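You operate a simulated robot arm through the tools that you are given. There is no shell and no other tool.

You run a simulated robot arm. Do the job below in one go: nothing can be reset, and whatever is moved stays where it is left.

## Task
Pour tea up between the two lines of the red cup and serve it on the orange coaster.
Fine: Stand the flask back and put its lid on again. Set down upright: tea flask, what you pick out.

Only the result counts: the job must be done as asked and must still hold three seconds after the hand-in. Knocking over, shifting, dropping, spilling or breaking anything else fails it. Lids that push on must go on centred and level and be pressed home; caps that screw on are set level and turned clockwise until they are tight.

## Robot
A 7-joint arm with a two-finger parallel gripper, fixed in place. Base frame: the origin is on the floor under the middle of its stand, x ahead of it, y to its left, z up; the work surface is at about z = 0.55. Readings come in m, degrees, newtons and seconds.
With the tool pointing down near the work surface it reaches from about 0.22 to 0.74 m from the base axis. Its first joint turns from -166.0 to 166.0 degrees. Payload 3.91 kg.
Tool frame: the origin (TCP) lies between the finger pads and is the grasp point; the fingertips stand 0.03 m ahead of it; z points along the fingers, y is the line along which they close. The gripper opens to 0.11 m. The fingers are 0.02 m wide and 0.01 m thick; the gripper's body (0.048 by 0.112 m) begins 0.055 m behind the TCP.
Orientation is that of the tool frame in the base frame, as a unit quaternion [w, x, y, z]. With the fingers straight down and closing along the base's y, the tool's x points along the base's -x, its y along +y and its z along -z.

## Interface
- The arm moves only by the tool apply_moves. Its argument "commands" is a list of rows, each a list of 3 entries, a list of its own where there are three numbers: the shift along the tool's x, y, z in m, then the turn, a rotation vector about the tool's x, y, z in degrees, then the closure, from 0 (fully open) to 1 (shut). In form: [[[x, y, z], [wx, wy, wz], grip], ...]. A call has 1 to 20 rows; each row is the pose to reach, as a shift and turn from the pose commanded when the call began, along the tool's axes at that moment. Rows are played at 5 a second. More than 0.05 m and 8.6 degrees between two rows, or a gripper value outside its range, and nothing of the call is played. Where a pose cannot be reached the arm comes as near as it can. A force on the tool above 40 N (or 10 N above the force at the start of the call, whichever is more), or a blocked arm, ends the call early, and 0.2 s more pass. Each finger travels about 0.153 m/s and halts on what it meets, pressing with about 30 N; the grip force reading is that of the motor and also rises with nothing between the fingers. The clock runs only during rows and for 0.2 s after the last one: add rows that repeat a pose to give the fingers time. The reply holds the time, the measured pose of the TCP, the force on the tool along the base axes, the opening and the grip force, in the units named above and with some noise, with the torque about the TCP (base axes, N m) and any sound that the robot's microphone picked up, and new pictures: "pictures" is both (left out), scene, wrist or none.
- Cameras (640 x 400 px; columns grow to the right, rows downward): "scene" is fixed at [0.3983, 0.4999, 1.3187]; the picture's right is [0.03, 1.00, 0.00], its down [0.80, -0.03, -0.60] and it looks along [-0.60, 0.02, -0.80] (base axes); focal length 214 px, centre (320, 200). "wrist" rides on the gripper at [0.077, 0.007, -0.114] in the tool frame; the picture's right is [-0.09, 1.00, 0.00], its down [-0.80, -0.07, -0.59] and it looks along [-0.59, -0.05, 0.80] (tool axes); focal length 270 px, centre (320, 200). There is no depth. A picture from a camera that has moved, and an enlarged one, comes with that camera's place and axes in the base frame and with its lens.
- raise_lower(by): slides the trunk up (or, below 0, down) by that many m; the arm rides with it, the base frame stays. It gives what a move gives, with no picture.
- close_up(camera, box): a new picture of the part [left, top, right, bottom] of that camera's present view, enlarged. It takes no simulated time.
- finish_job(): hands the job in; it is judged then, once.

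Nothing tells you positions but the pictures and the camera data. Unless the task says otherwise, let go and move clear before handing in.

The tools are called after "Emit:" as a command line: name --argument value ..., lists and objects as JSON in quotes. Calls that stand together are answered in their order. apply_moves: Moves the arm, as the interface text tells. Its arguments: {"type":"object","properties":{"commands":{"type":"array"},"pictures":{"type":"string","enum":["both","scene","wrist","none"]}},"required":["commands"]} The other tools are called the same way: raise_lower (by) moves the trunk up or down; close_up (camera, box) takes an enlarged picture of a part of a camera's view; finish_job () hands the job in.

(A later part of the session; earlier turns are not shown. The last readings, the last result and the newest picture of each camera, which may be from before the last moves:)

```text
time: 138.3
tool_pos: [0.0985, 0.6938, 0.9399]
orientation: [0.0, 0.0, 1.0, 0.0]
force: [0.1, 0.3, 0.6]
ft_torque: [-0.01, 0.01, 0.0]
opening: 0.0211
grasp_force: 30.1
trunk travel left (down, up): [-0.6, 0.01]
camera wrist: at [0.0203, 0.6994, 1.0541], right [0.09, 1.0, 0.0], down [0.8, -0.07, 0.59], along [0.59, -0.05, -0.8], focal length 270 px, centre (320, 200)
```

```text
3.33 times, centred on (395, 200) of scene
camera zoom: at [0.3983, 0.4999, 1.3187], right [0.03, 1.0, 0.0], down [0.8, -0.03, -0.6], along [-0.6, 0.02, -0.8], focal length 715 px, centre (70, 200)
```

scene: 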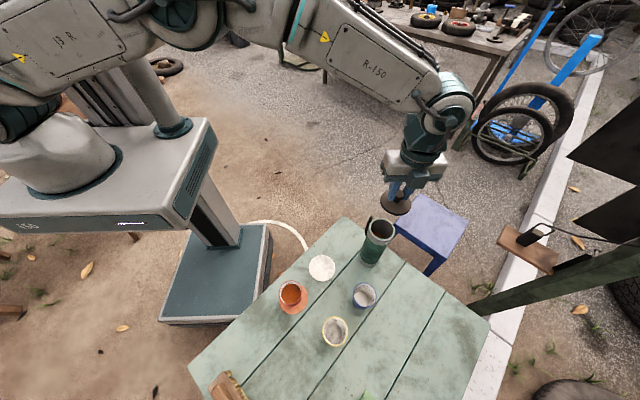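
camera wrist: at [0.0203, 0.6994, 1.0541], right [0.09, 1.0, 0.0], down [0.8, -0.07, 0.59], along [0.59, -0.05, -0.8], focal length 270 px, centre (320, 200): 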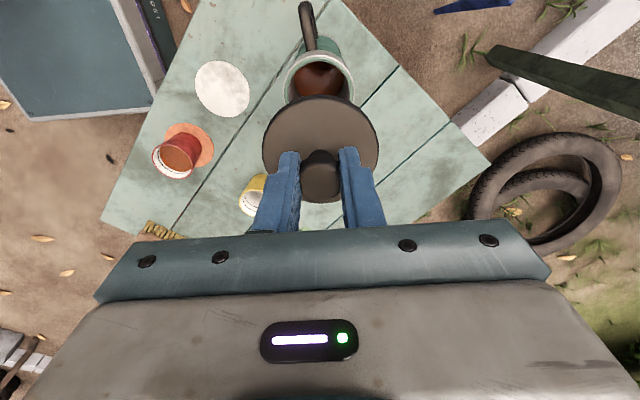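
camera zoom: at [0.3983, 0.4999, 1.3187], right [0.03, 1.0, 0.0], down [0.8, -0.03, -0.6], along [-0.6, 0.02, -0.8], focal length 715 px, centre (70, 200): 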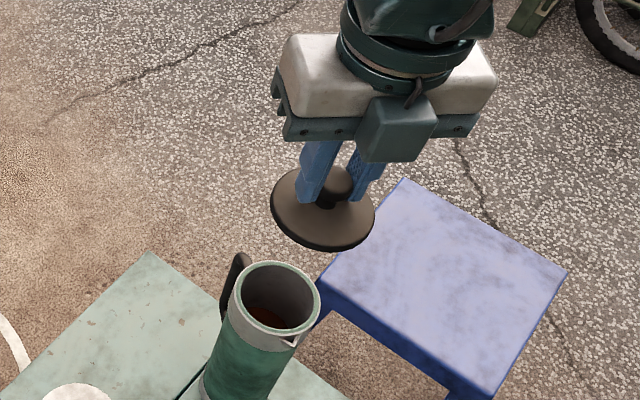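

Lid and flask mouth line up just as when the lid was lifted off (within about half a millimetre). I'll descend to just above the rim.

Emit:
apply_moves --commands '[[[-0.0003, -0.0003, 0.015], [0, 0, 0], 1], [[-0.0003, -0.0003, 0.04], [0, 0, 0], 1], [[-0.0003, -0.0003, 0.065], [0, 0, 0], 1], [[-0.0003, -0.0003, 0.09], [0, 0, 0], 1], [[-0.0003, -0.0003, 0.105], [0, 0, 0], 1], [[-0.0003, -0.0003, 0.115], [0, 0, 0], 1], [[-0.0003, -0.0003, 0.12], [0, 0, 0], 1], [[-0.0003, -0.0003, 0.12], [0, 0, 0], 1]]'

Emit:
close_up --camera "wrist" --box '[240, 50, 400, 230]'

Emit:
close_up --camera "scene" --box '[350, 190, 420, 260]'

```text
time: 140.1
tool_pos: [0.0991, 0.6915, 0.8192]
orientation: [0.0, 0.0, 1.0, 0.0]
force: [0.2, -0.3, 0.1]
ft_torque: [0.02, 0.02, -0.01]
opening: 0.0212
grasp_force: 30.1
trunk travel left (down, up): [-0.6, 0.01]
camera wrist: at [0.0215, 0.6981, 0.9337], right [0.09, 1.0, 0.0], down [0.8, -0.07, 0.59], along [0.59, -0.05, -0.8], focal length 270 px, centre (320, 200)
```

scene: 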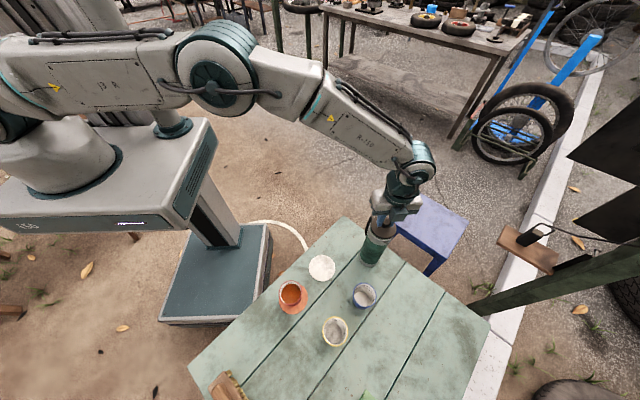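
wrist: 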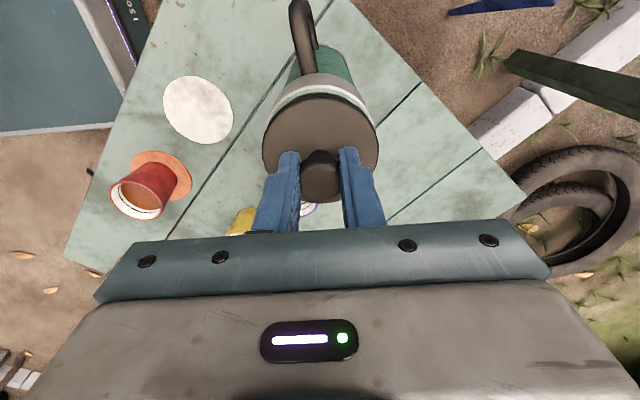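

```text
2.22 times, centred on (320, 140) of wrist
camera zoom: at [0.0215, 0.6981, 0.9337], right [0.09, 1.0, 0.0], down [0.8, -0.07, 0.59], along [0.59, -0.05, -0.8], focal length 601 px, centre (320, 333)
```

zoom: 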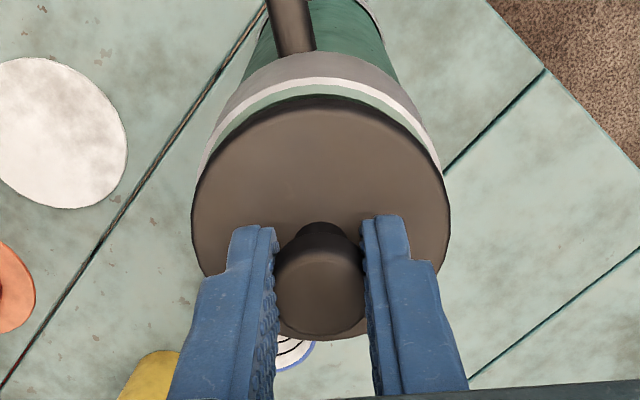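

```text
5.71 times, centred on (385, 225) of scene
camera zoom: at [0.3983, 0.4999, 1.3187], right [0.03, 1.0, 0.0], down [0.8, -0.03, -0.6], along [-0.6, 0.02, -0.8], focal length 1226 px, centre (-51, 57)
```

zoom: 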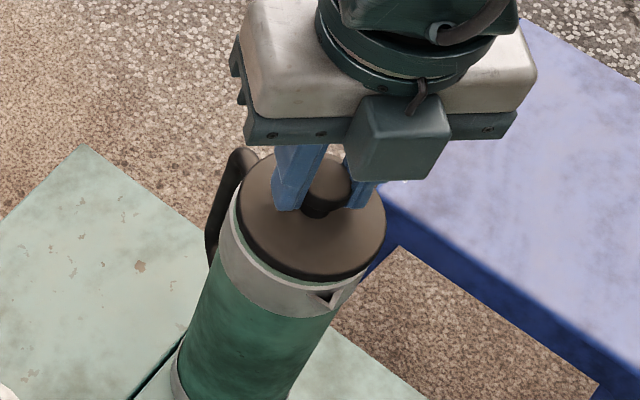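

The lid hovers about 1 cm above the rim. I'll zoom in further to judge its centring against the collar.

Emit:
close_up --camera "scene" --box '[358, 210, 402, 250]'

Emit:
close_up --camera "wrist" --box '[255, 60, 385, 150]'

```text
10.00 times, centred on (380, 230) of scene
camera zoom: at [0.3983, 0.4999, 1.3187], right [0.03, 1.0, 0.0], down [0.8, -0.03, -0.6], along [-0.6, 0.02, -0.8], focal length 2145 px, centre (-280, -100)
```

zoom: 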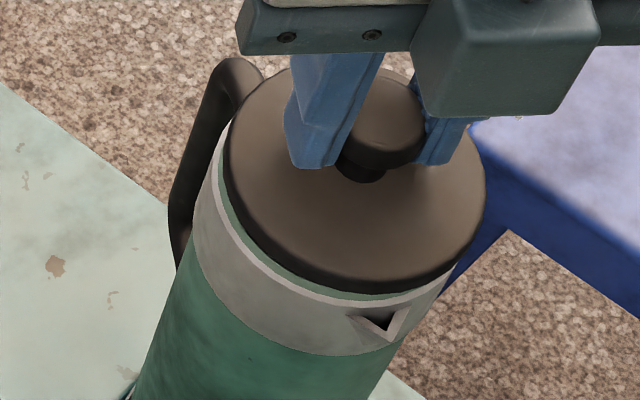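

```text
4.44 times, centred on (320, 105) of wrist
camera zoom: at [0.0215, 0.6981, 0.9337], right [0.09, 1.0, 0.0], down [0.8, -0.07, 0.59], along [0.59, -0.05, -0.8], focal length 1201 px, centre (320, 622)
```

zoom: 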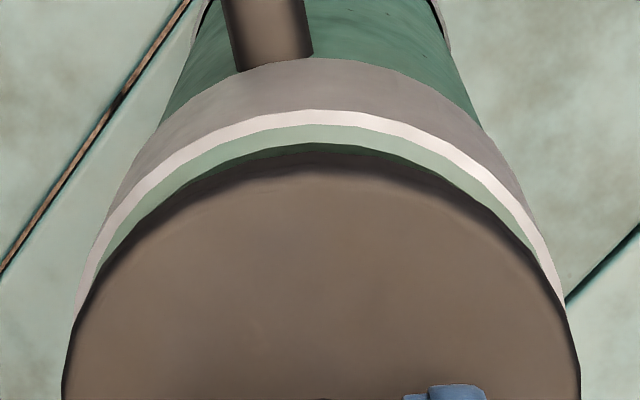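

The lid seems about 1.5 mm too far in +x relative to the mouth, y is aligned. I'll correct that and lower gently until the rim is felt.

Emit:
apply_moves --commands '[[[0.0015, 0, 0], [0, 0, 0], 1], [[0.0015, 0, 0.002], [0, 0, 0], 1], [[0.0015, 0, 0.004], [0, 0, 0], 1], [[0.0015, 0, 0.006], [0, 0, 0], 1], [[0.0015, 0, 0.006], [0, 0, 0], 1]]'

Emit:
close_up --camera "scene" --box '[358, 210, 402, 250]'

Emit:
close_up --camera "wrist" --box '[255, 60, 385, 150]'

```text
time: 141.3
tool_pos: [0.0951, 0.6901, 0.813]
orientation: [0.0, 0.001, 1.0, -0.001]
force: [-0.7, -0.3, 0.0]
ft_torque: [0.0, 0.0, -0.02]
opening: 0.0207
grasp_force: 29.6
trunk travel left (down, up): [-0.6, 0.01]
camera wrist: at [0.0188, 0.6973, 0.9281], right [0.09, 1.0, 0.0], down [0.8, -0.07, 0.59], along [0.59, -0.05, -0.8], focal length 270 px, centre (320, 200)
```

scene: 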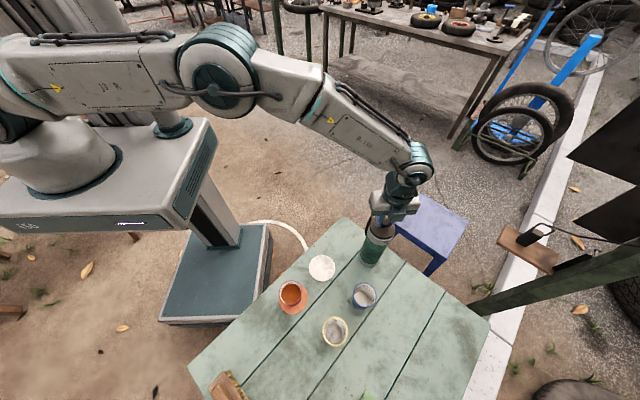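
wrist: 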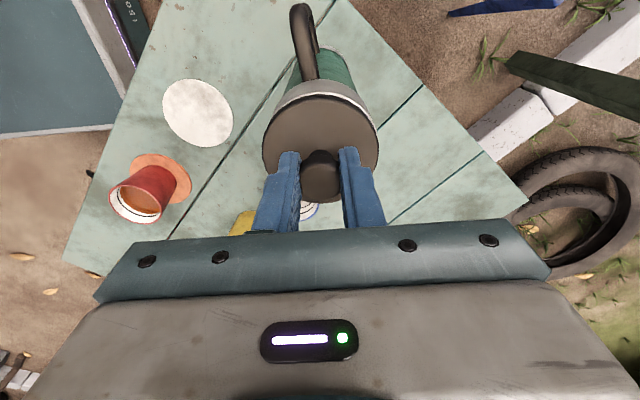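

```text
10.00 times, centred on (380, 230) of scene
camera zoom: at [0.3983, 0.4999, 1.3187], right [0.03, 1.0, 0.0], down [0.8, -0.03, -0.6], along [-0.6, 0.02, -0.8], focal length 2145 px, centre (-280, -100)
```

zoom: 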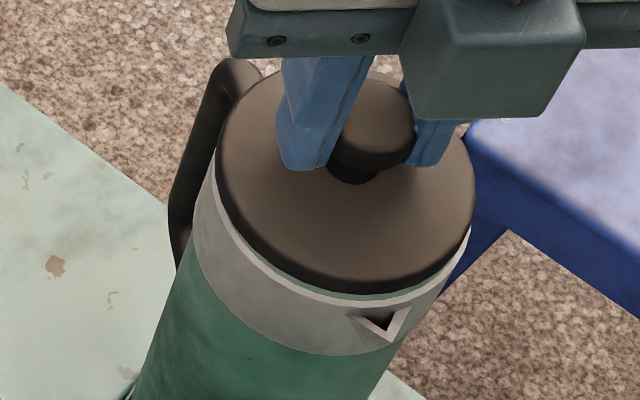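

```text
4.44 times, centred on (320, 105) of wrist
camera zoom: at [0.0188, 0.6973, 0.9281], right [0.09, 1.0, 0.0], down [0.8, -0.07, 0.59], along [0.59, -0.05, -0.8], focal length 1201 px, centre (320, 622)
```

zoom: 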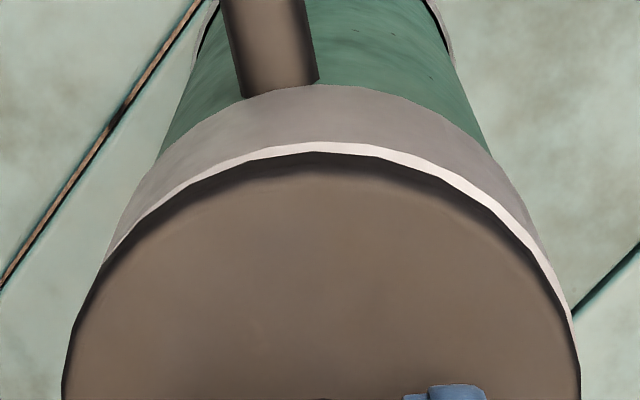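

Now the lid is a few millimetres above the rim; from both views it is about half a millimetre off in −x and −y. I'll trim that and go lower.

Emit:
apply_moves --commands '[[[-0.0006, 0.0004, 0], [0, 0, 0], 1], [[-0.0006, 0.0004, 0.001], [0, 0, 0], 1], [[-0.0006, 0.0004, 0.002], [0, 0, 0], 1], [[-0.0006, 0.0004, 0.002], [0, 0, 0], 1]]' --pictures "none"

Emit:
close_up --camera "scene" --box '[358, 210, 402, 250]'

Emit:
close_up --camera "wrist" --box '[255, 60, 385, 150]'

```text
time: 142.3
tool_pos: [0.0965, 0.6919, 0.8112]
orientation: [0.0, 0.001, 1.0, 0.0]
force: [-0.5, -0.1, -1.0]
ft_torque: [0.02, -0.01, 0.02]
opening: 0.0208
grasp_force: 29.8
trunk travel left (down, up): [-0.6, 0.01]
```

```text
10.00 times, centred on (380, 230) of scene
camera zoom: at [0.3983, 0.4999, 1.3187], right [0.03, 1.0, 0.0], down [0.8, -0.03, -0.6], along [-0.6, 0.02, -0.8], focal length 2145 px, centre (-280, -100)
```

zoom: 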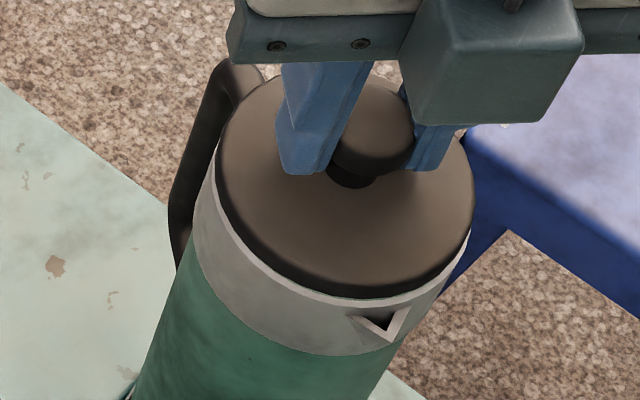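

```text
4.44 times, centred on (320, 105) of wrist
camera zoom: at [0.0191, 0.6976, 0.926], right [0.09, 1.0, 0.0], down [0.8, -0.07, 0.59], along [0.59, -0.05, -0.8], focal length 1201 px, centre (320, 622)
```

zoom: 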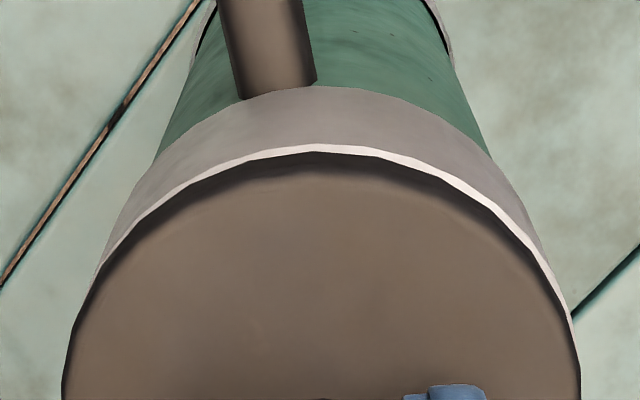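

Centring now looks within about half a millimetre. I'll lower onto the rim and feel for contact.

Emit:
apply_moves --commands '[[[-0.0004, 0.0001, 0.0005], [0, 0, 0], 1], [[-0.0004, 0.0001, 0.001], [0, 0, 0], 1], [[-0.0004, 0.0001, 0.0015], [0, 0, 0], 1], [[-0.0004, 0.0001, 0.0015], [0, 0, 0], 1]]' --pictures "none"

Emit:
apply_moves --commands '[[[0, 0, 0.0005], [0, 0, 0], 1], [[0, 0, 0.001], [0, 0, 0], 1], [[0, 0, 0.001], [0, 0, 0], 1]]' --pictures "none"

Emit:
close_up --camera "wrist" --box '[255, 60, 385, 150]'

Emit:
close_up --camera "scene" --box '[358, 210, 402, 250]'

```text
time: 143.3
tool_pos: [0.0975, 0.6917, 0.8101]
orientation: [0.0, 0.0, 1.0, 0.001]
force: [-0.1, 0.3, -1.3]
ft_torque: [0.01, 0.0, -0.01]
opening: 0.0211
grasp_force: 30.1
trunk travel left (down, up): [-0.6, 0.01]
```

```text
time: 144.1
tool_pos: [0.0969, 0.6912, 0.8111]
orientation: [0.0, 0.0, 1.0, 0.001]
force: [1.1, 0.1, 4.7]
ft_torque: [-0.07, -0.03, 0.04]
opening: 0.0208
grasp_force: 30.1
trunk travel left (down, up): [-0.6, 0.01]
```

```text
4.44 times, centred on (320, 105) of wrist
camera zoom: at [0.0196, 0.6975, 0.9244], right [0.09, 1.0, 0.0], down [0.8, -0.07, 0.59], along [0.59, -0.05, -0.8], focal length 1201 px, centre (320, 622)
```

zoom: 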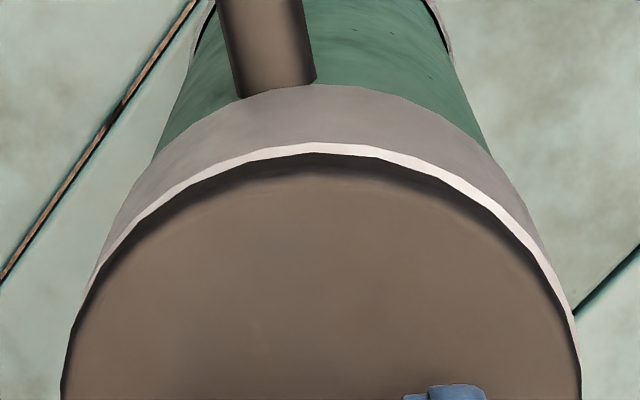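

```text
10.00 times, centred on (380, 230) of scene
camera zoom: at [0.3983, 0.4999, 1.3187], right [0.03, 1.0, 0.0], down [0.8, -0.03, -0.6], along [-0.6, 0.02, -0.8], focal length 2145 px, centre (-280, -100)
```

zoom: 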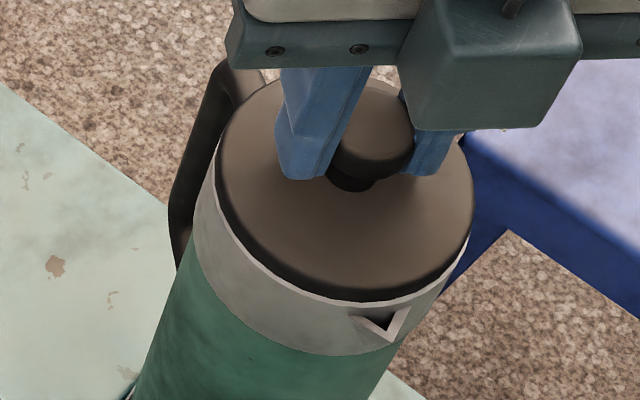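

The lid touches the rim, concentric in both views. Now I press it home in small steps, listening for the snap.

Emit:
apply_moves --commands '[[[0, 0, 0.0005], [0, 0, 0], 1], [[0, 0, 0.001], [0, 0, 0], 1], [[0, 0, 0.001], [0, 0, 0], 1]]' --pictures "none"

Emit:
apply_moves --commands '[[[0, 0, 0.0005], [0, 0, 0], 1], [[0, 0, 0.001], [0, 0, 0], 1], [[0, 0, 0.001], [0, 0, 0], 1]]' --pictures "none"

```text
time: 144.9
tool_pos: [0.0976, 0.6916, 0.8098]
orientation: [0.0, 0.001, 1.0, 0.002]
force: [0.7, -0.7, 13.0]
ft_torque: [-0.08, -0.18, 0.01]
opening: 0.0211
grasp_force: 30.2
trunk travel left (down, up): [-0.6, 0.01]
```

```text
time: 145.7
tool_pos: [0.0961, 0.6906, 0.809]
orientation: [0.0, 0.0, 1.0, 0.002]
force: [3.0, -0.7, 23.7]
ft_torque: [-0.16, -0.16, -0.02]
opening: 0.0207
grasp_force: 30.2
trunk travel left (down, up): [-0.6, 0.01]
```

Emit:
apply_moves --commands '[[[0, 0, 0.0005], [0, 0, 0], 1], [[0, 0, 0.001], [0, 0, 0], 1], [[0, 0, 0.001], [0, 0, 0], 1]]' --pictures "none"

Emit:
close_up --camera "scene" --box '[358, 210, 402, 250]'

Emit:
close_up --camera "wrist" --box '[255, 60, 385, 150]'

```text
time: 146.5
tool_pos: [0.0968, 0.6909, 0.8086]
orientation: [0.0, 0.0, 1.0, 0.003]
force: [1.9, 1.8, 33.5]
ft_torque: [-0.11, -0.08, 0.02]
opening: 0.0211
grasp_force: 29.7
trunk travel left (down, up): [-0.6, 0.01]
```

```text
10.00 times, centred on (380, 230) of scene
camera zoom: at [0.3983, 0.4999, 1.3187], right [0.03, 1.0, 0.0], down [0.8, -0.03, -0.6], along [-0.6, 0.02, -0.8], focal length 2145 px, centre (-280, -100)
```

zoom: 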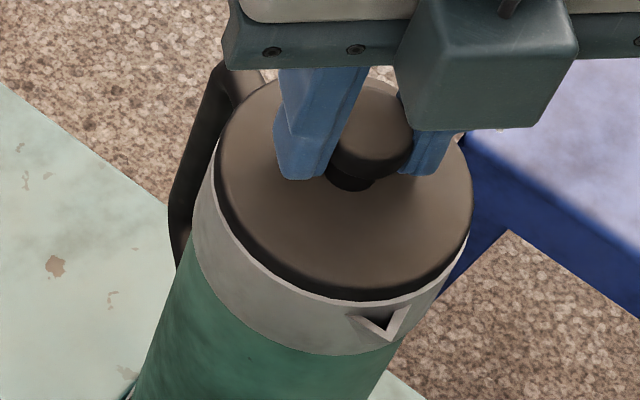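

```text
4.44 times, centred on (320, 105) of wrist
camera zoom: at [0.0193, 0.6966, 0.9241], right [0.09, 1.0, 0.01], down [0.8, -0.07, 0.59], along [0.59, -0.05, -0.8], focal length 1201 px, centre (320, 622)
```

zoom: 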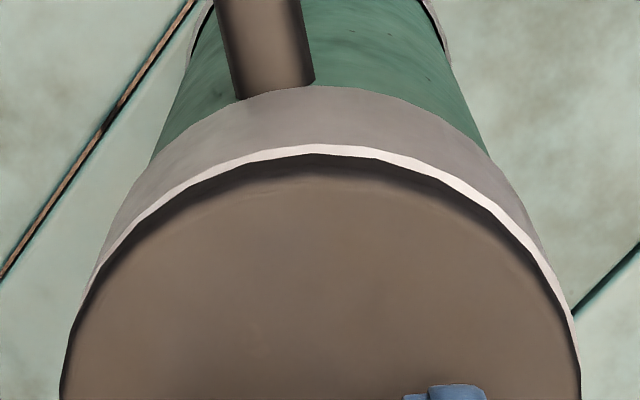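

At 33 N there is no snap yet. I'll push a bit harder in the next step.

Emit:
apply_moves --commands '[[[0, 0, 0.0005], [0, 0, 0], 1], [[0, 0, 0.001], [0, 0, 0], 1], [[0, 0, 0.001], [0, 0, 0], 1]]' --pictures "none"

```text
time: 147.3
tool_pos: [0.0982, 0.6925, 0.8091]
orientation: [0.0, 0.0, 1.0, 0.002]
force: [1.0, 1.3, 33.3]
ft_torque: [-0.12, -0.07, -0.02]
opening: 0.021
grasp_force: 30.3
trunk travel left (down, up): [-0.6, 0.01]
```

The fingers slide on the knob at that load, so I'll let go here and press on top of the knob with closed fingers instead. First unload, then open.

Emit:
apply_moves --commands '[[[0, 0, -0.0015], [0, 0, 0], 1], [[0, 0.0003, -0.003], [0, 0, 0], 1], [[0, 0.0003, -0.003], [0, 0, 0], 1], [[0, 0.0003, -0.003], [0, 0, 0], 0.78], [[0, 0.0003, -0.003], [0, 0, 0], 0.7], [[0, 0.0003, -0.003], [0, 0, 0], 0.6], [[0, 0.0003, -0.003], [0, 0, 0], 0.5], [[0, 0.0003, -0.003], [0, 0, 0], 0.5]]'

Emit:
close_up --camera "wrist" --box '[240, 50, 400, 230]'

Emit:
close_up --camera "scene" --box '[358, 210, 402, 250]'

```text
time: 149.1
tool_pos: [0.0983, 0.6929, 0.8074]
orientation: [0.0, 0.001, 1.0, 0.001]
force: [0.4, 0.4, 0.3]
ft_torque: [0.01, 0.03, 0.0]
opening: 0.0549
grasp_force: 0.0
trunk travel left (down, up): [-0.6, 0.01]
heard: snap
camera wrist: at [0.0203, 0.6984, 0.9222], right [0.09, 1.0, 0.0], down [0.8, -0.07, 0.59], along [0.59, -0.05, -0.8], focal length 270 px, centre (320, 200)
```

scene: 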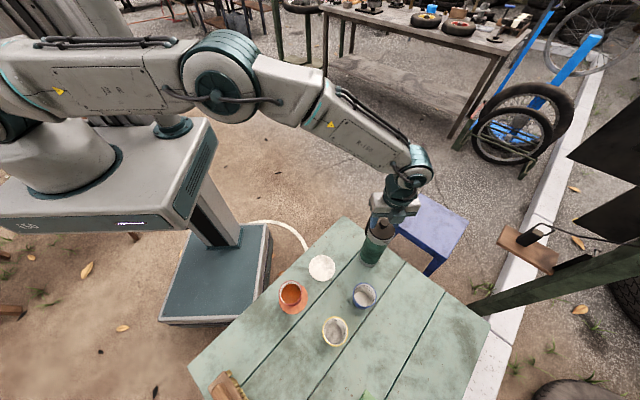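
wrist: 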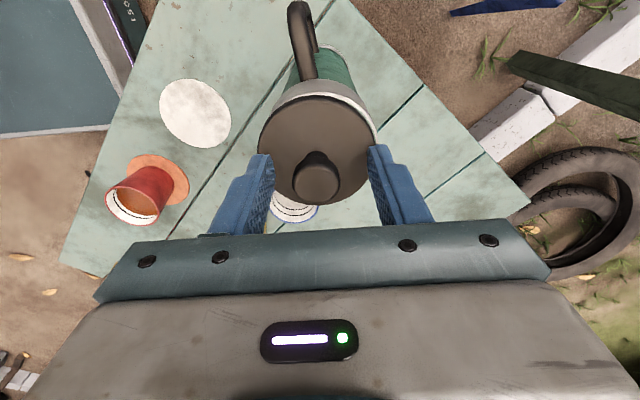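

```text
2.22 times, centred on (320, 140) of wrist
camera zoom: at [0.0203, 0.6984, 0.9222], right [0.09, 1.0, 0.0], down [0.8, -0.07, 0.59], along [0.59, -0.05, -0.8], focal length 601 px, centre (320, 333)
```

zoom: 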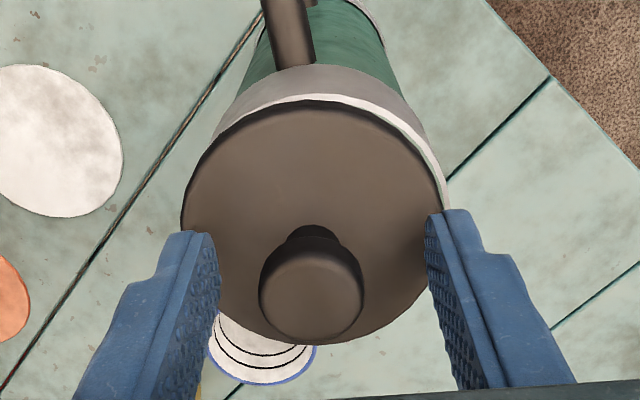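

```text
10.00 times, centred on (380, 230) of scene
camera zoom: at [0.3983, 0.4999, 1.3187], right [0.03, 1.0, 0.0], down [0.8, -0.03, -0.6], along [-0.6, 0.02, -0.8], focal length 2145 px, centre (-280, -100)
```

zoom: 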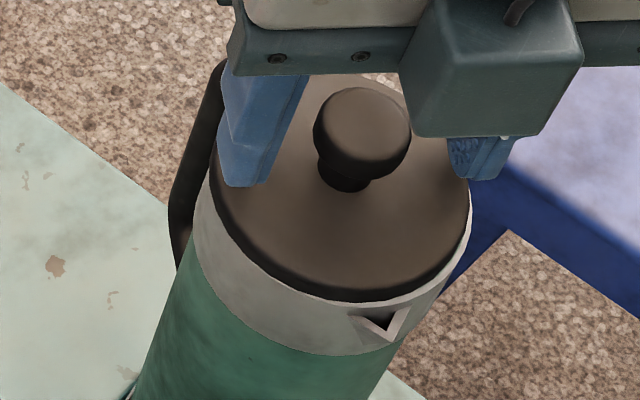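

I heard a snap as I let go, but the lid now looks shifted slightly toward −y. I'll rise a bit and inspect it.

Emit:
apply_moves --commands '[[[0, 0, -0.01], [0, 0, 0], 0.5], [[0, 0, -0.03], [0, 0, 0], 0.5], [[0, 0, -0.055], [0, 0, 0], 0.5], [[0, 0, -0.075], [0, 0, 0], 0.3], [[0, 0, -0.08], [0, 0, 0], 0], [[0, 0, -0.08], [0, 0, 0], 0]]'

Emit:
close_up --camera "wrist" --box '[255, 40, 385, 150]'

Emit:
close_up --camera "scene" --box '[358, 210, 402, 250]'

```text
time: 150.5
tool_pos: [0.098, 0.6928, 0.8885]
orientation: [0.0, 0.0, 1.0, 0.0]
force: [-0.8, 0.2, -0.7]
ft_torque: [0.02, -0.04, -0.01]
opening: 0.1101
grasp_force: 0.0
trunk travel left (down, up): [-0.6, 0.01]
camera wrist: at [0.0204, 0.6986, 1.0031], right [0.09, 1.0, 0.0], down [0.8, -0.07, 0.59], along [0.59, -0.05, -0.8], focal length 270 px, centre (320, 200)
```

scene: 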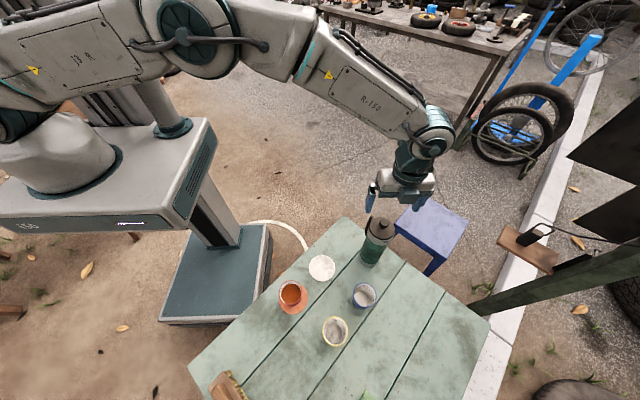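
wrist: 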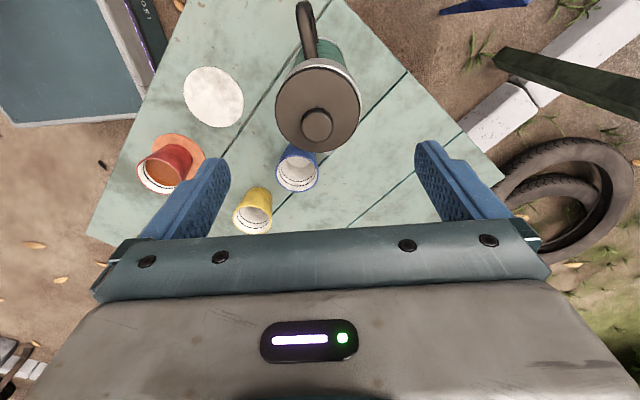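

```text
3.64 times, centred on (320, 95) of wrist
camera zoom: at [0.0204, 0.6986, 1.0031], right [0.09, 1.0, 0.0], down [0.8, -0.07, 0.59], along [0.59, -0.05, -0.8], focal length 983 px, centre (320, 582)
```

zoom: 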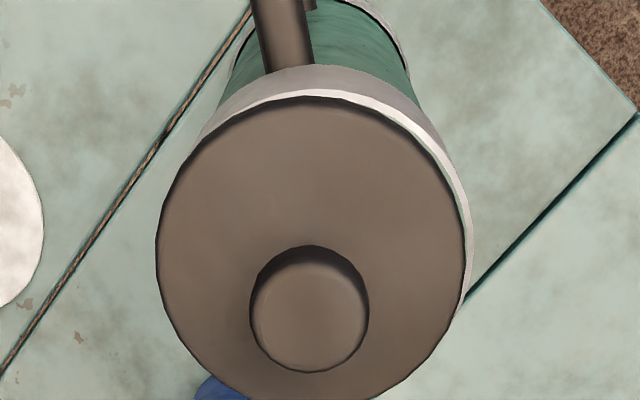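

```text
10.00 times, centred on (380, 230) of scene
camera zoom: at [0.3983, 0.4999, 1.3187], right [0.03, 1.0, 0.0], down [0.8, -0.03, -0.6], along [-0.6, 0.02, -0.8], focal length 2145 px, centre (-280, -100)
```

zoom: 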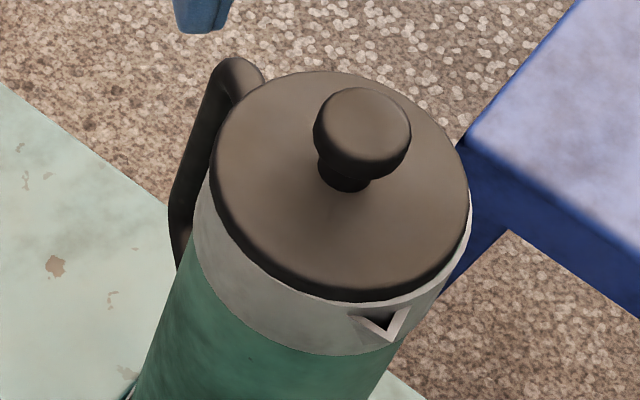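

Emit:
close_up --camera "scene" --box '[345, 205, 415, 275]'

Emit:
close_up --camera "wrist" --box '[270, 50, 370, 160]'

```text
5.71 times, centred on (380, 240) of scene
camera zoom: at [0.3983, 0.4999, 1.3187], right [0.03, 1.0, 0.0], down [0.8, -0.03, -0.6], along [-0.6, 0.02, -0.8], focal length 1226 px, centre (-23, -29)
```

zoom: 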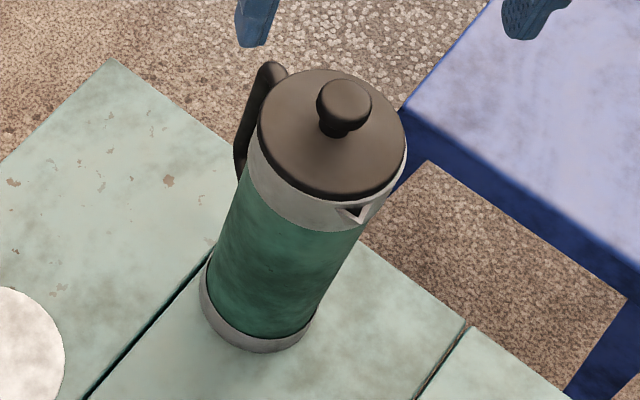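

```text
3.64 times, centred on (320, 105) of wrist
camera zoom: at [0.0204, 0.6986, 1.0031], right [0.09, 1.0, 0.0], down [0.8, -0.07, 0.59], along [0.59, -0.05, -0.8], focal length 983 px, centre (320, 546)
```

zoom: 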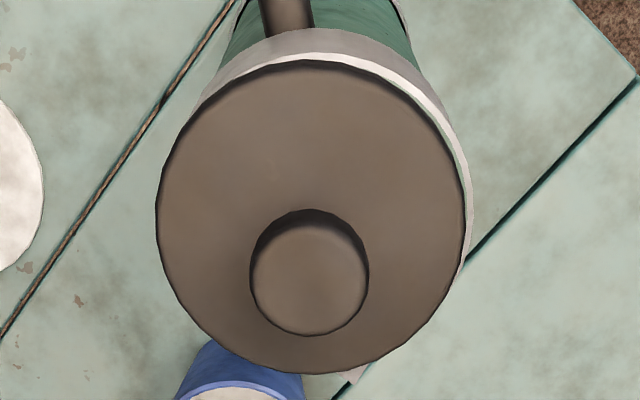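

The snap suggests the lid dropped into its seat when the squeezing stopped. I'll compare against the initial view with an identical crop.

Emit:
close_up --camera "scene" --box '[340, 200, 420, 280]'

Emit:
close_up --camera "scene" --box '[365, 225, 395, 245]'

Emit:
close_up --camera "wrist" --box '[335, 55, 375, 135]'

Emit:
close_up --camera "wrist" --box '[265, 55, 305, 135]'

```text
5.00 times, centred on (380, 240) of scene
camera zoom: at [0.3983, 0.4999, 1.3187], right [0.03, 1.0, 0.0], down [0.8, -0.03, -0.6], along [-0.6, 0.02, -0.8], focal length 1072 px, centre (20, 0)
```

zoom: 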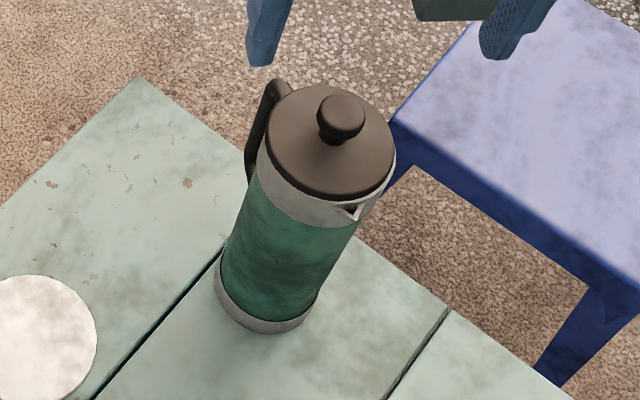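

```text
16.00 times, centred on (380, 235) of scene
camera zoom: at [0.3983, 0.4999, 1.3187], right [0.03, 1.0, 0.0], down [0.8, -0.03, -0.6], along [-0.6, 0.02, -0.8], focal length 3432 px, centre (-640, -360)
```

zoom: 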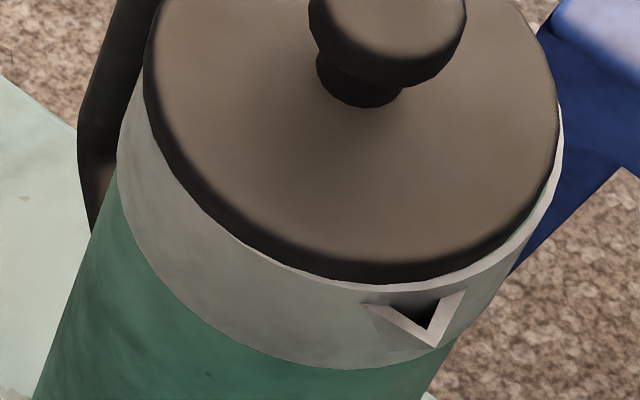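

```text
5.00 times, centred on (355, 95) of wrist
camera zoom: at [0.0204, 0.6986, 1.0031], right [0.09, 1.0, 0.0], down [0.8, -0.07, 0.59], along [0.59, -0.05, -0.8], focal length 1351 px, centre (145, 725)
```

zoom: 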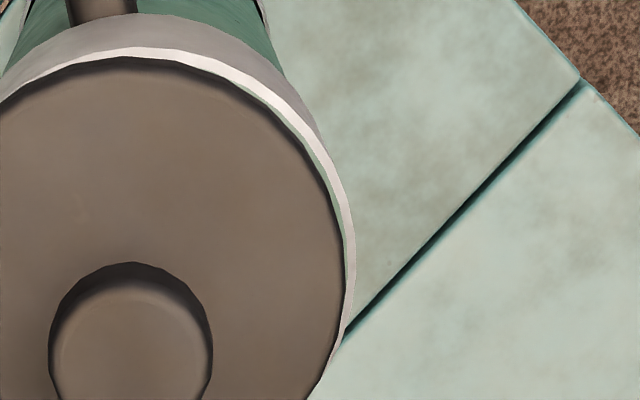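

```text
5.00 times, centred on (285, 95) of wrist
camera zoom: at [0.0204, 0.6986, 1.0031], right [0.09, 1.0, 0.0], down [0.8, -0.07, 0.59], along [0.59, -0.05, -0.8], focal length 1351 px, centre (495, 725)
```

zoom: 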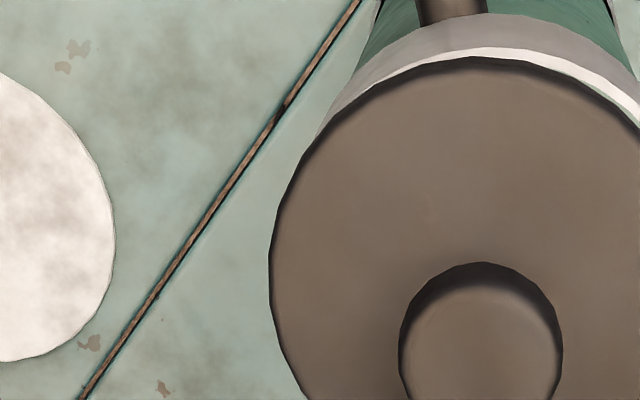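

The lid is down but sits about 1.2 mm toward −y. I'll nudge it to centre by bringing the fingers around the knob without squeezing (stopping at 0.026 opening).

Emit:
apply_moves --commands '[[[0, -0.0005, 0.015], [0, 0, 0], 0], [[0, -0.0005, 0.035], [0, 0, 0], 0.2], [[0, -0.0005, 0.055], [0, 0, 0], 0.4], [[0, -0.0005, 0.068], [0, 0, 0], 0.5], [[0, -0.0005, 0.076], [0, 0, 0], 0.6], [[0, -0.0005, 0.076], [0, 0, 0], 0.68], [[0, -0.0005, 0.076], [0, 0, 0], 0.68]]'

Emit:
close_up --camera "wrist" --box '[240, 50, 400, 230]'

Emit:
close_up --camera "scene" --box '[358, 210, 402, 250]'

```text
time: 152.1
tool_pos: [0.0971, 0.691, 0.8106]
orientation: [0.0, 0.0, 1.0, 0.0]
force: [0.9, 0.3, 0.1]
ft_torque: [0.0, 0.0, 0.05]
opening: 0.0355
grasp_force: 0.1
trunk travel left (down, up): [-0.6, 0.01]
camera wrist: at [0.0196, 0.6976, 0.9263], right [0.09, 1.0, 0.0], down [0.8, -0.07, 0.59], along [0.59, -0.05, -0.8], focal length 270 px, centre (320, 200)
```

scene: 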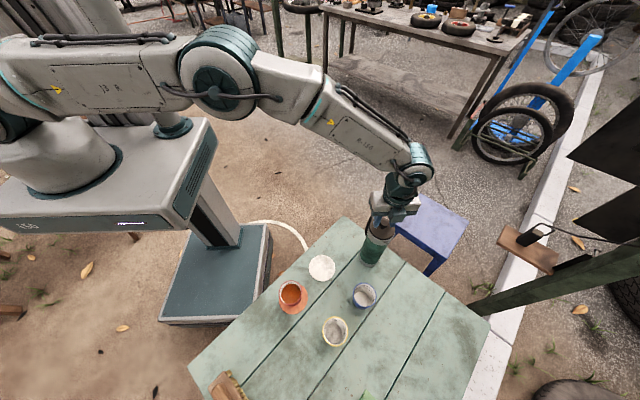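
wrist: 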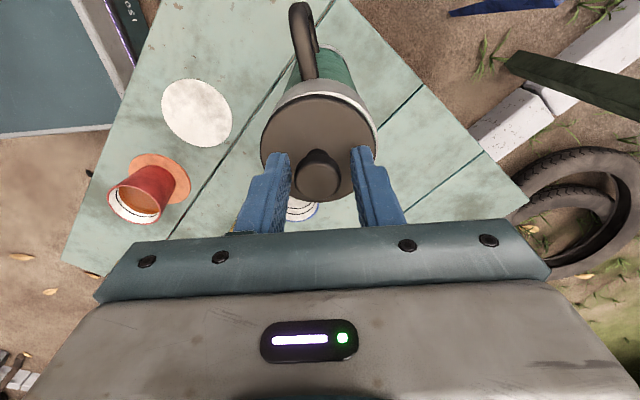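

```text
2.22 times, centred on (320, 140) of wrist
camera zoom: at [0.0196, 0.6976, 0.9263], right [0.09, 1.0, 0.0], down [0.8, -0.07, 0.59], along [0.59, -0.05, -0.8], focal length 601 px, centre (320, 333)
```

zoom: 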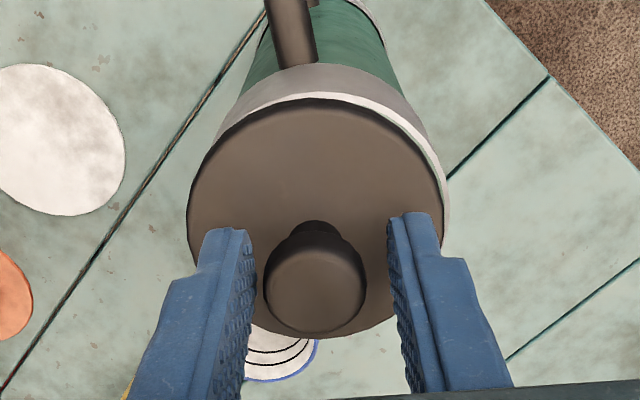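

```text
10.00 times, centred on (380, 230) of scene
camera zoom: at [0.3983, 0.4999, 1.3187], right [0.03, 1.0, 0.0], down [0.8, -0.03, -0.6], along [-0.6, 0.02, -0.8], focal length 2145 px, centre (-280, -100)
```

zoom: 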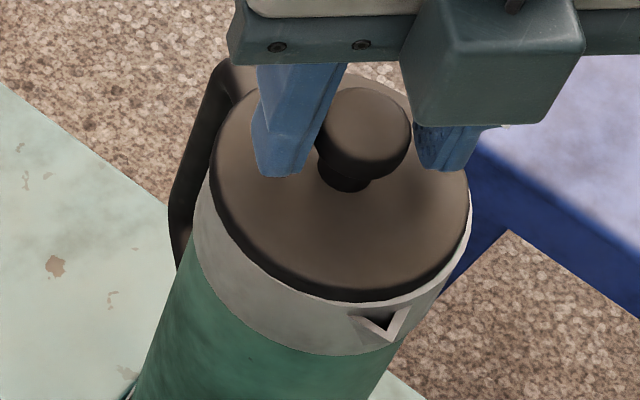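

Emit:
apply_moves --commands '[[[0, 0.0009, 0], [0, 0, 0], 0.7], [[0, 0.0009, 0], [0, 0, 0], 0.73], [[0, 0.0009, 0], [0, 0, 0], 0.75], [[0, 0.0009, 0], [0, 0, 0], 0.762], [[0, 0.0009, 0], [0, 0, 0], 0.762], [[0, 0.0009, 0], [0, 0, 0], 0.762]]' --pictures "none"

Emit:
close_up --camera "wrist" --box '[240, 50, 400, 230]'

Emit:
close_up --camera "scene" --box '[358, 210, 402, 250]'

```text
time: 153.5
tool_pos: [0.0966, 0.6928, 0.8118]
orientation: [-0.001, 0.001, 1.0, 0.0]
force: [-0.5, -0.8, 0.0]
ft_torque: [-0.03, 0.02, -0.04]
opening: 0.0267
grasp_force: 0.3
trunk travel left (down, up): [-0.6, 0.01]
```

```text
2.22 times, centred on (320, 140) of wrist
camera zoom: at [0.0198, 0.6987, 0.9264], right [0.09, 1.0, 0.0], down [0.8, -0.07, 0.59], along [0.59, -0.05, -0.8], focal length 601 px, centre (320, 333)
```

zoom: 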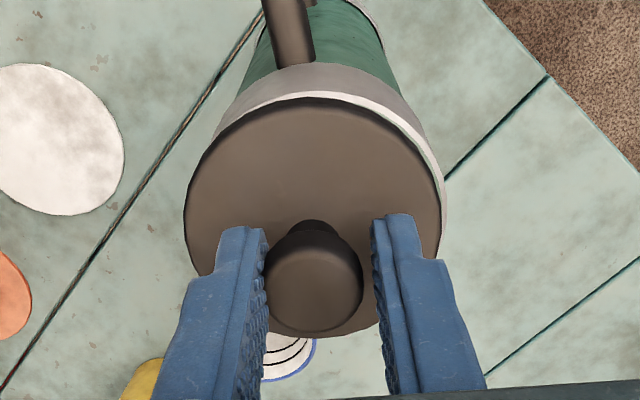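

```text
10.00 times, centred on (380, 230) of scene
camera zoom: at [0.3983, 0.4999, 1.3187], right [0.03, 1.0, 0.0], down [0.8, -0.03, -0.6], along [-0.6, 0.02, -0.8], focal length 2145 px, centre (-280, -100)
```

zoom: 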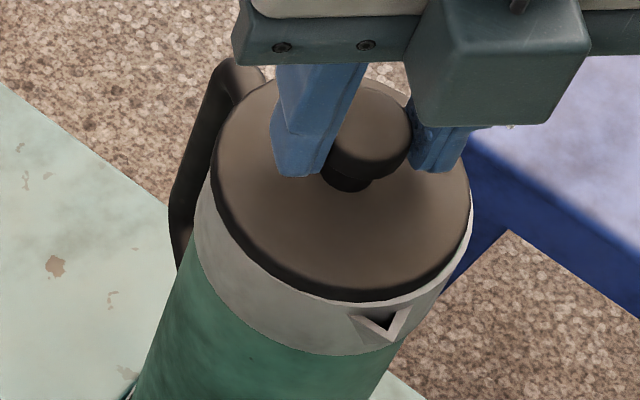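

Emit:
apply_moves --commands '[[[0, 0.0004, 0], [0, 0, 0], 0.762], [[0, 0.0009, 0], [0, 0, 0], 0.762], [[0, 0.0009, 0], [0, 0, 0], 0.762]]' --pictures "none"

Emit:
close_up --camera "wrist" --box '[240, 50, 400, 230]'

Emit:
close_up --camera "scene" --box '[358, 210, 402, 250]'

```text
time: 154.3
tool_pos: [0.0964, 0.6922, 0.8117]
orientation: [-0.001, 0.0, 1.0, 0.0]
force: [-0.2, -1.5, 0.5]
ft_torque: [-0.03, -0.01, -0.01]
opening: 0.0269
grasp_force: 0.6
trunk travel left (down, up): [-0.6, 0.01]
```

```text
2.22 times, centred on (320, 140) of wrist
camera zoom: at [0.0197, 0.6994, 0.9266], right [0.09, 1.0, 0.0], down [0.8, -0.07, 0.59], along [0.59, -0.05, -0.8], focal length 601 px, centre (320, 333)
```

zoom: 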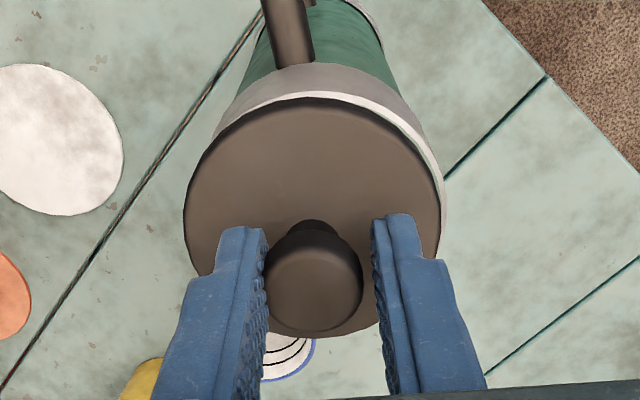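

```text
10.00 times, centred on (380, 230) of scene
camera zoom: at [0.3983, 0.4999, 1.3187], right [0.03, 1.0, 0.0], down [0.8, -0.03, -0.6], along [-0.6, 0.02, -0.8], focal length 2145 px, centre (-280, -100)
```

zoom: 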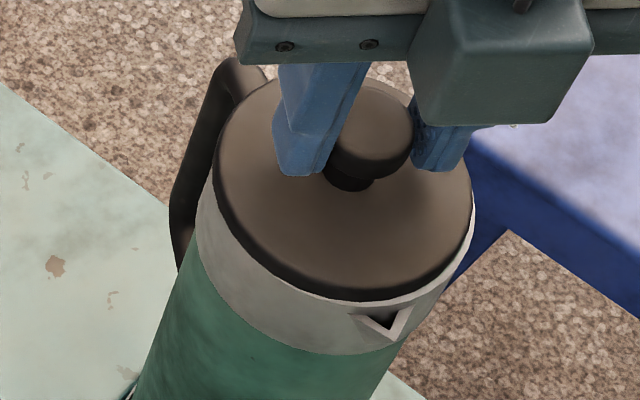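

The whole flask now moves with the lid, so the lid is engaged; I must not push sideways any more. I'll back off and open the fingers.

Emit:
apply_moves --commands '[[[0, -0.0009, 0], [0, 0, 0], 0.74], [[0, -0.0012, 0], [0, 0, 0], 0.7], [[0, -0.0012, 0], [0, 0, 0], 0.6], [[0, -0.0012, 0], [0, 0, 0], 0.6], [[0, -0.0012, -0.02], [0, 0, 0], 0.6], [[0, -0.0012, -0.05], [0, 0, 0], 0.5], [[0, -0.0012, -0.078], [0, 0, 0], 0.3], [[0, -0.0012, -0.078], [0, 0, 0], 0]]'

Emit:
close_up --camera "scene" --box '[358, 210, 402, 250]'

Emit:
close_up --camera "wrist" --box '[270, 50, 370, 160]'

Emit:
close_up --camera "scene" --box '[340, 200, 420, 280]'

```text
time: 156.1
tool_pos: [0.0983, 0.6917, 0.8888]
orientation: [0.001, 0.0, 1.0, 0.001]
force: [-0.1, 0.2, 0.9]
ft_torque: [-0.01, -0.02, 0.01]
opening: 0.11
grasp_force: 0.0
trunk travel left (down, up): [-0.6, 0.01]
camera wrist: at [0.0212, 0.6975, 1.0043], right [0.09, 1.0, 0.0], down [0.8, -0.07, 0.59], along [0.59, -0.05, -0.8], focal length 270 px, centre (320, 200)
```

scene: 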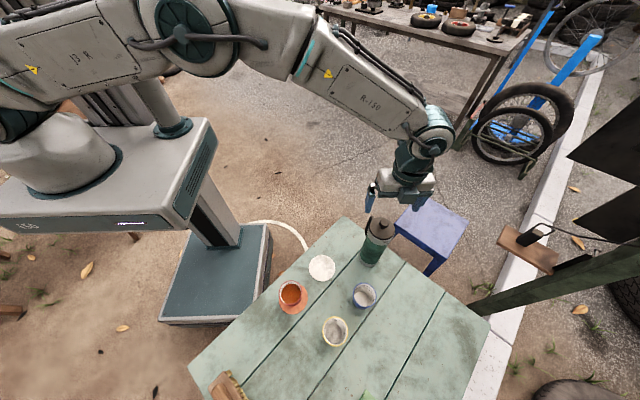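
wrist: 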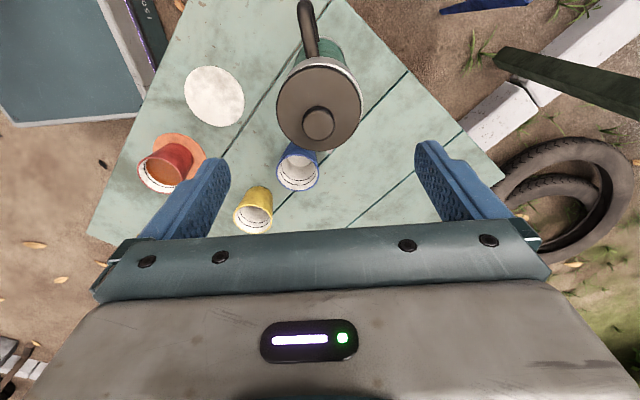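

```text
10.00 times, centred on (380, 230) of scene
camera zoom: at [0.3983, 0.4999, 1.3187], right [0.03, 1.0, 0.0], down [0.8, -0.03, -0.6], along [-0.6, 0.02, -0.8], focal length 2145 px, centre (-280, -100)
```

zoom: 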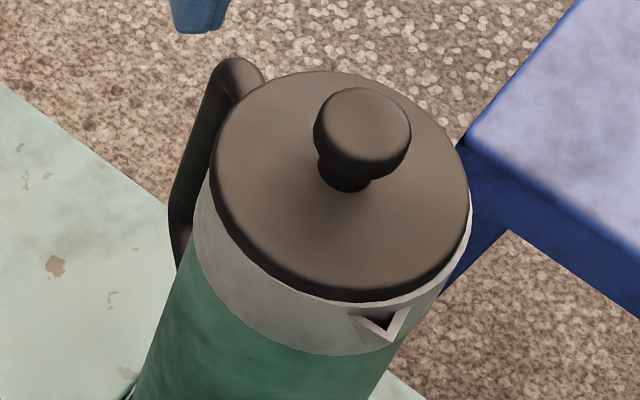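

```text
3.64 times, centred on (320, 105) of wrist
camera zoom: at [0.0212, 0.6975, 1.0043], right [0.09, 1.0, 0.0], down [0.8, -0.07, 0.59], along [0.59, -0.05, -0.8], focal length 983 px, centre (320, 546)
```

zoom: 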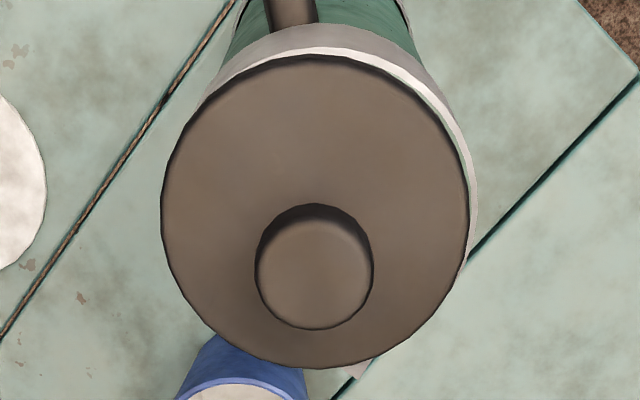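

```text
5.00 times, centred on (380, 240) of scene
camera zoom: at [0.3983, 0.4999, 1.3187], right [0.03, 1.0, 0.0], down [0.8, -0.03, -0.6], along [-0.6, 0.02, -0.8], focal length 1072 px, centre (20, 0)
```

zoom: 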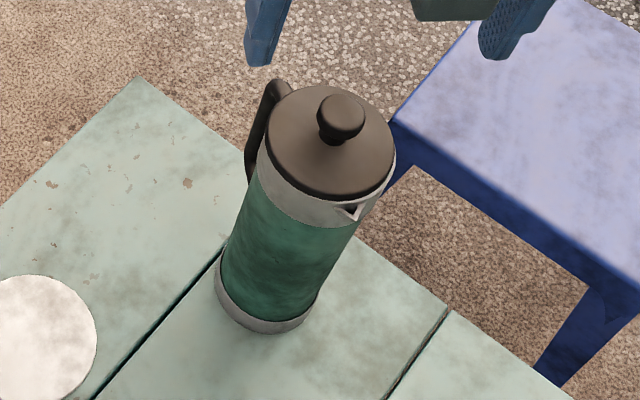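

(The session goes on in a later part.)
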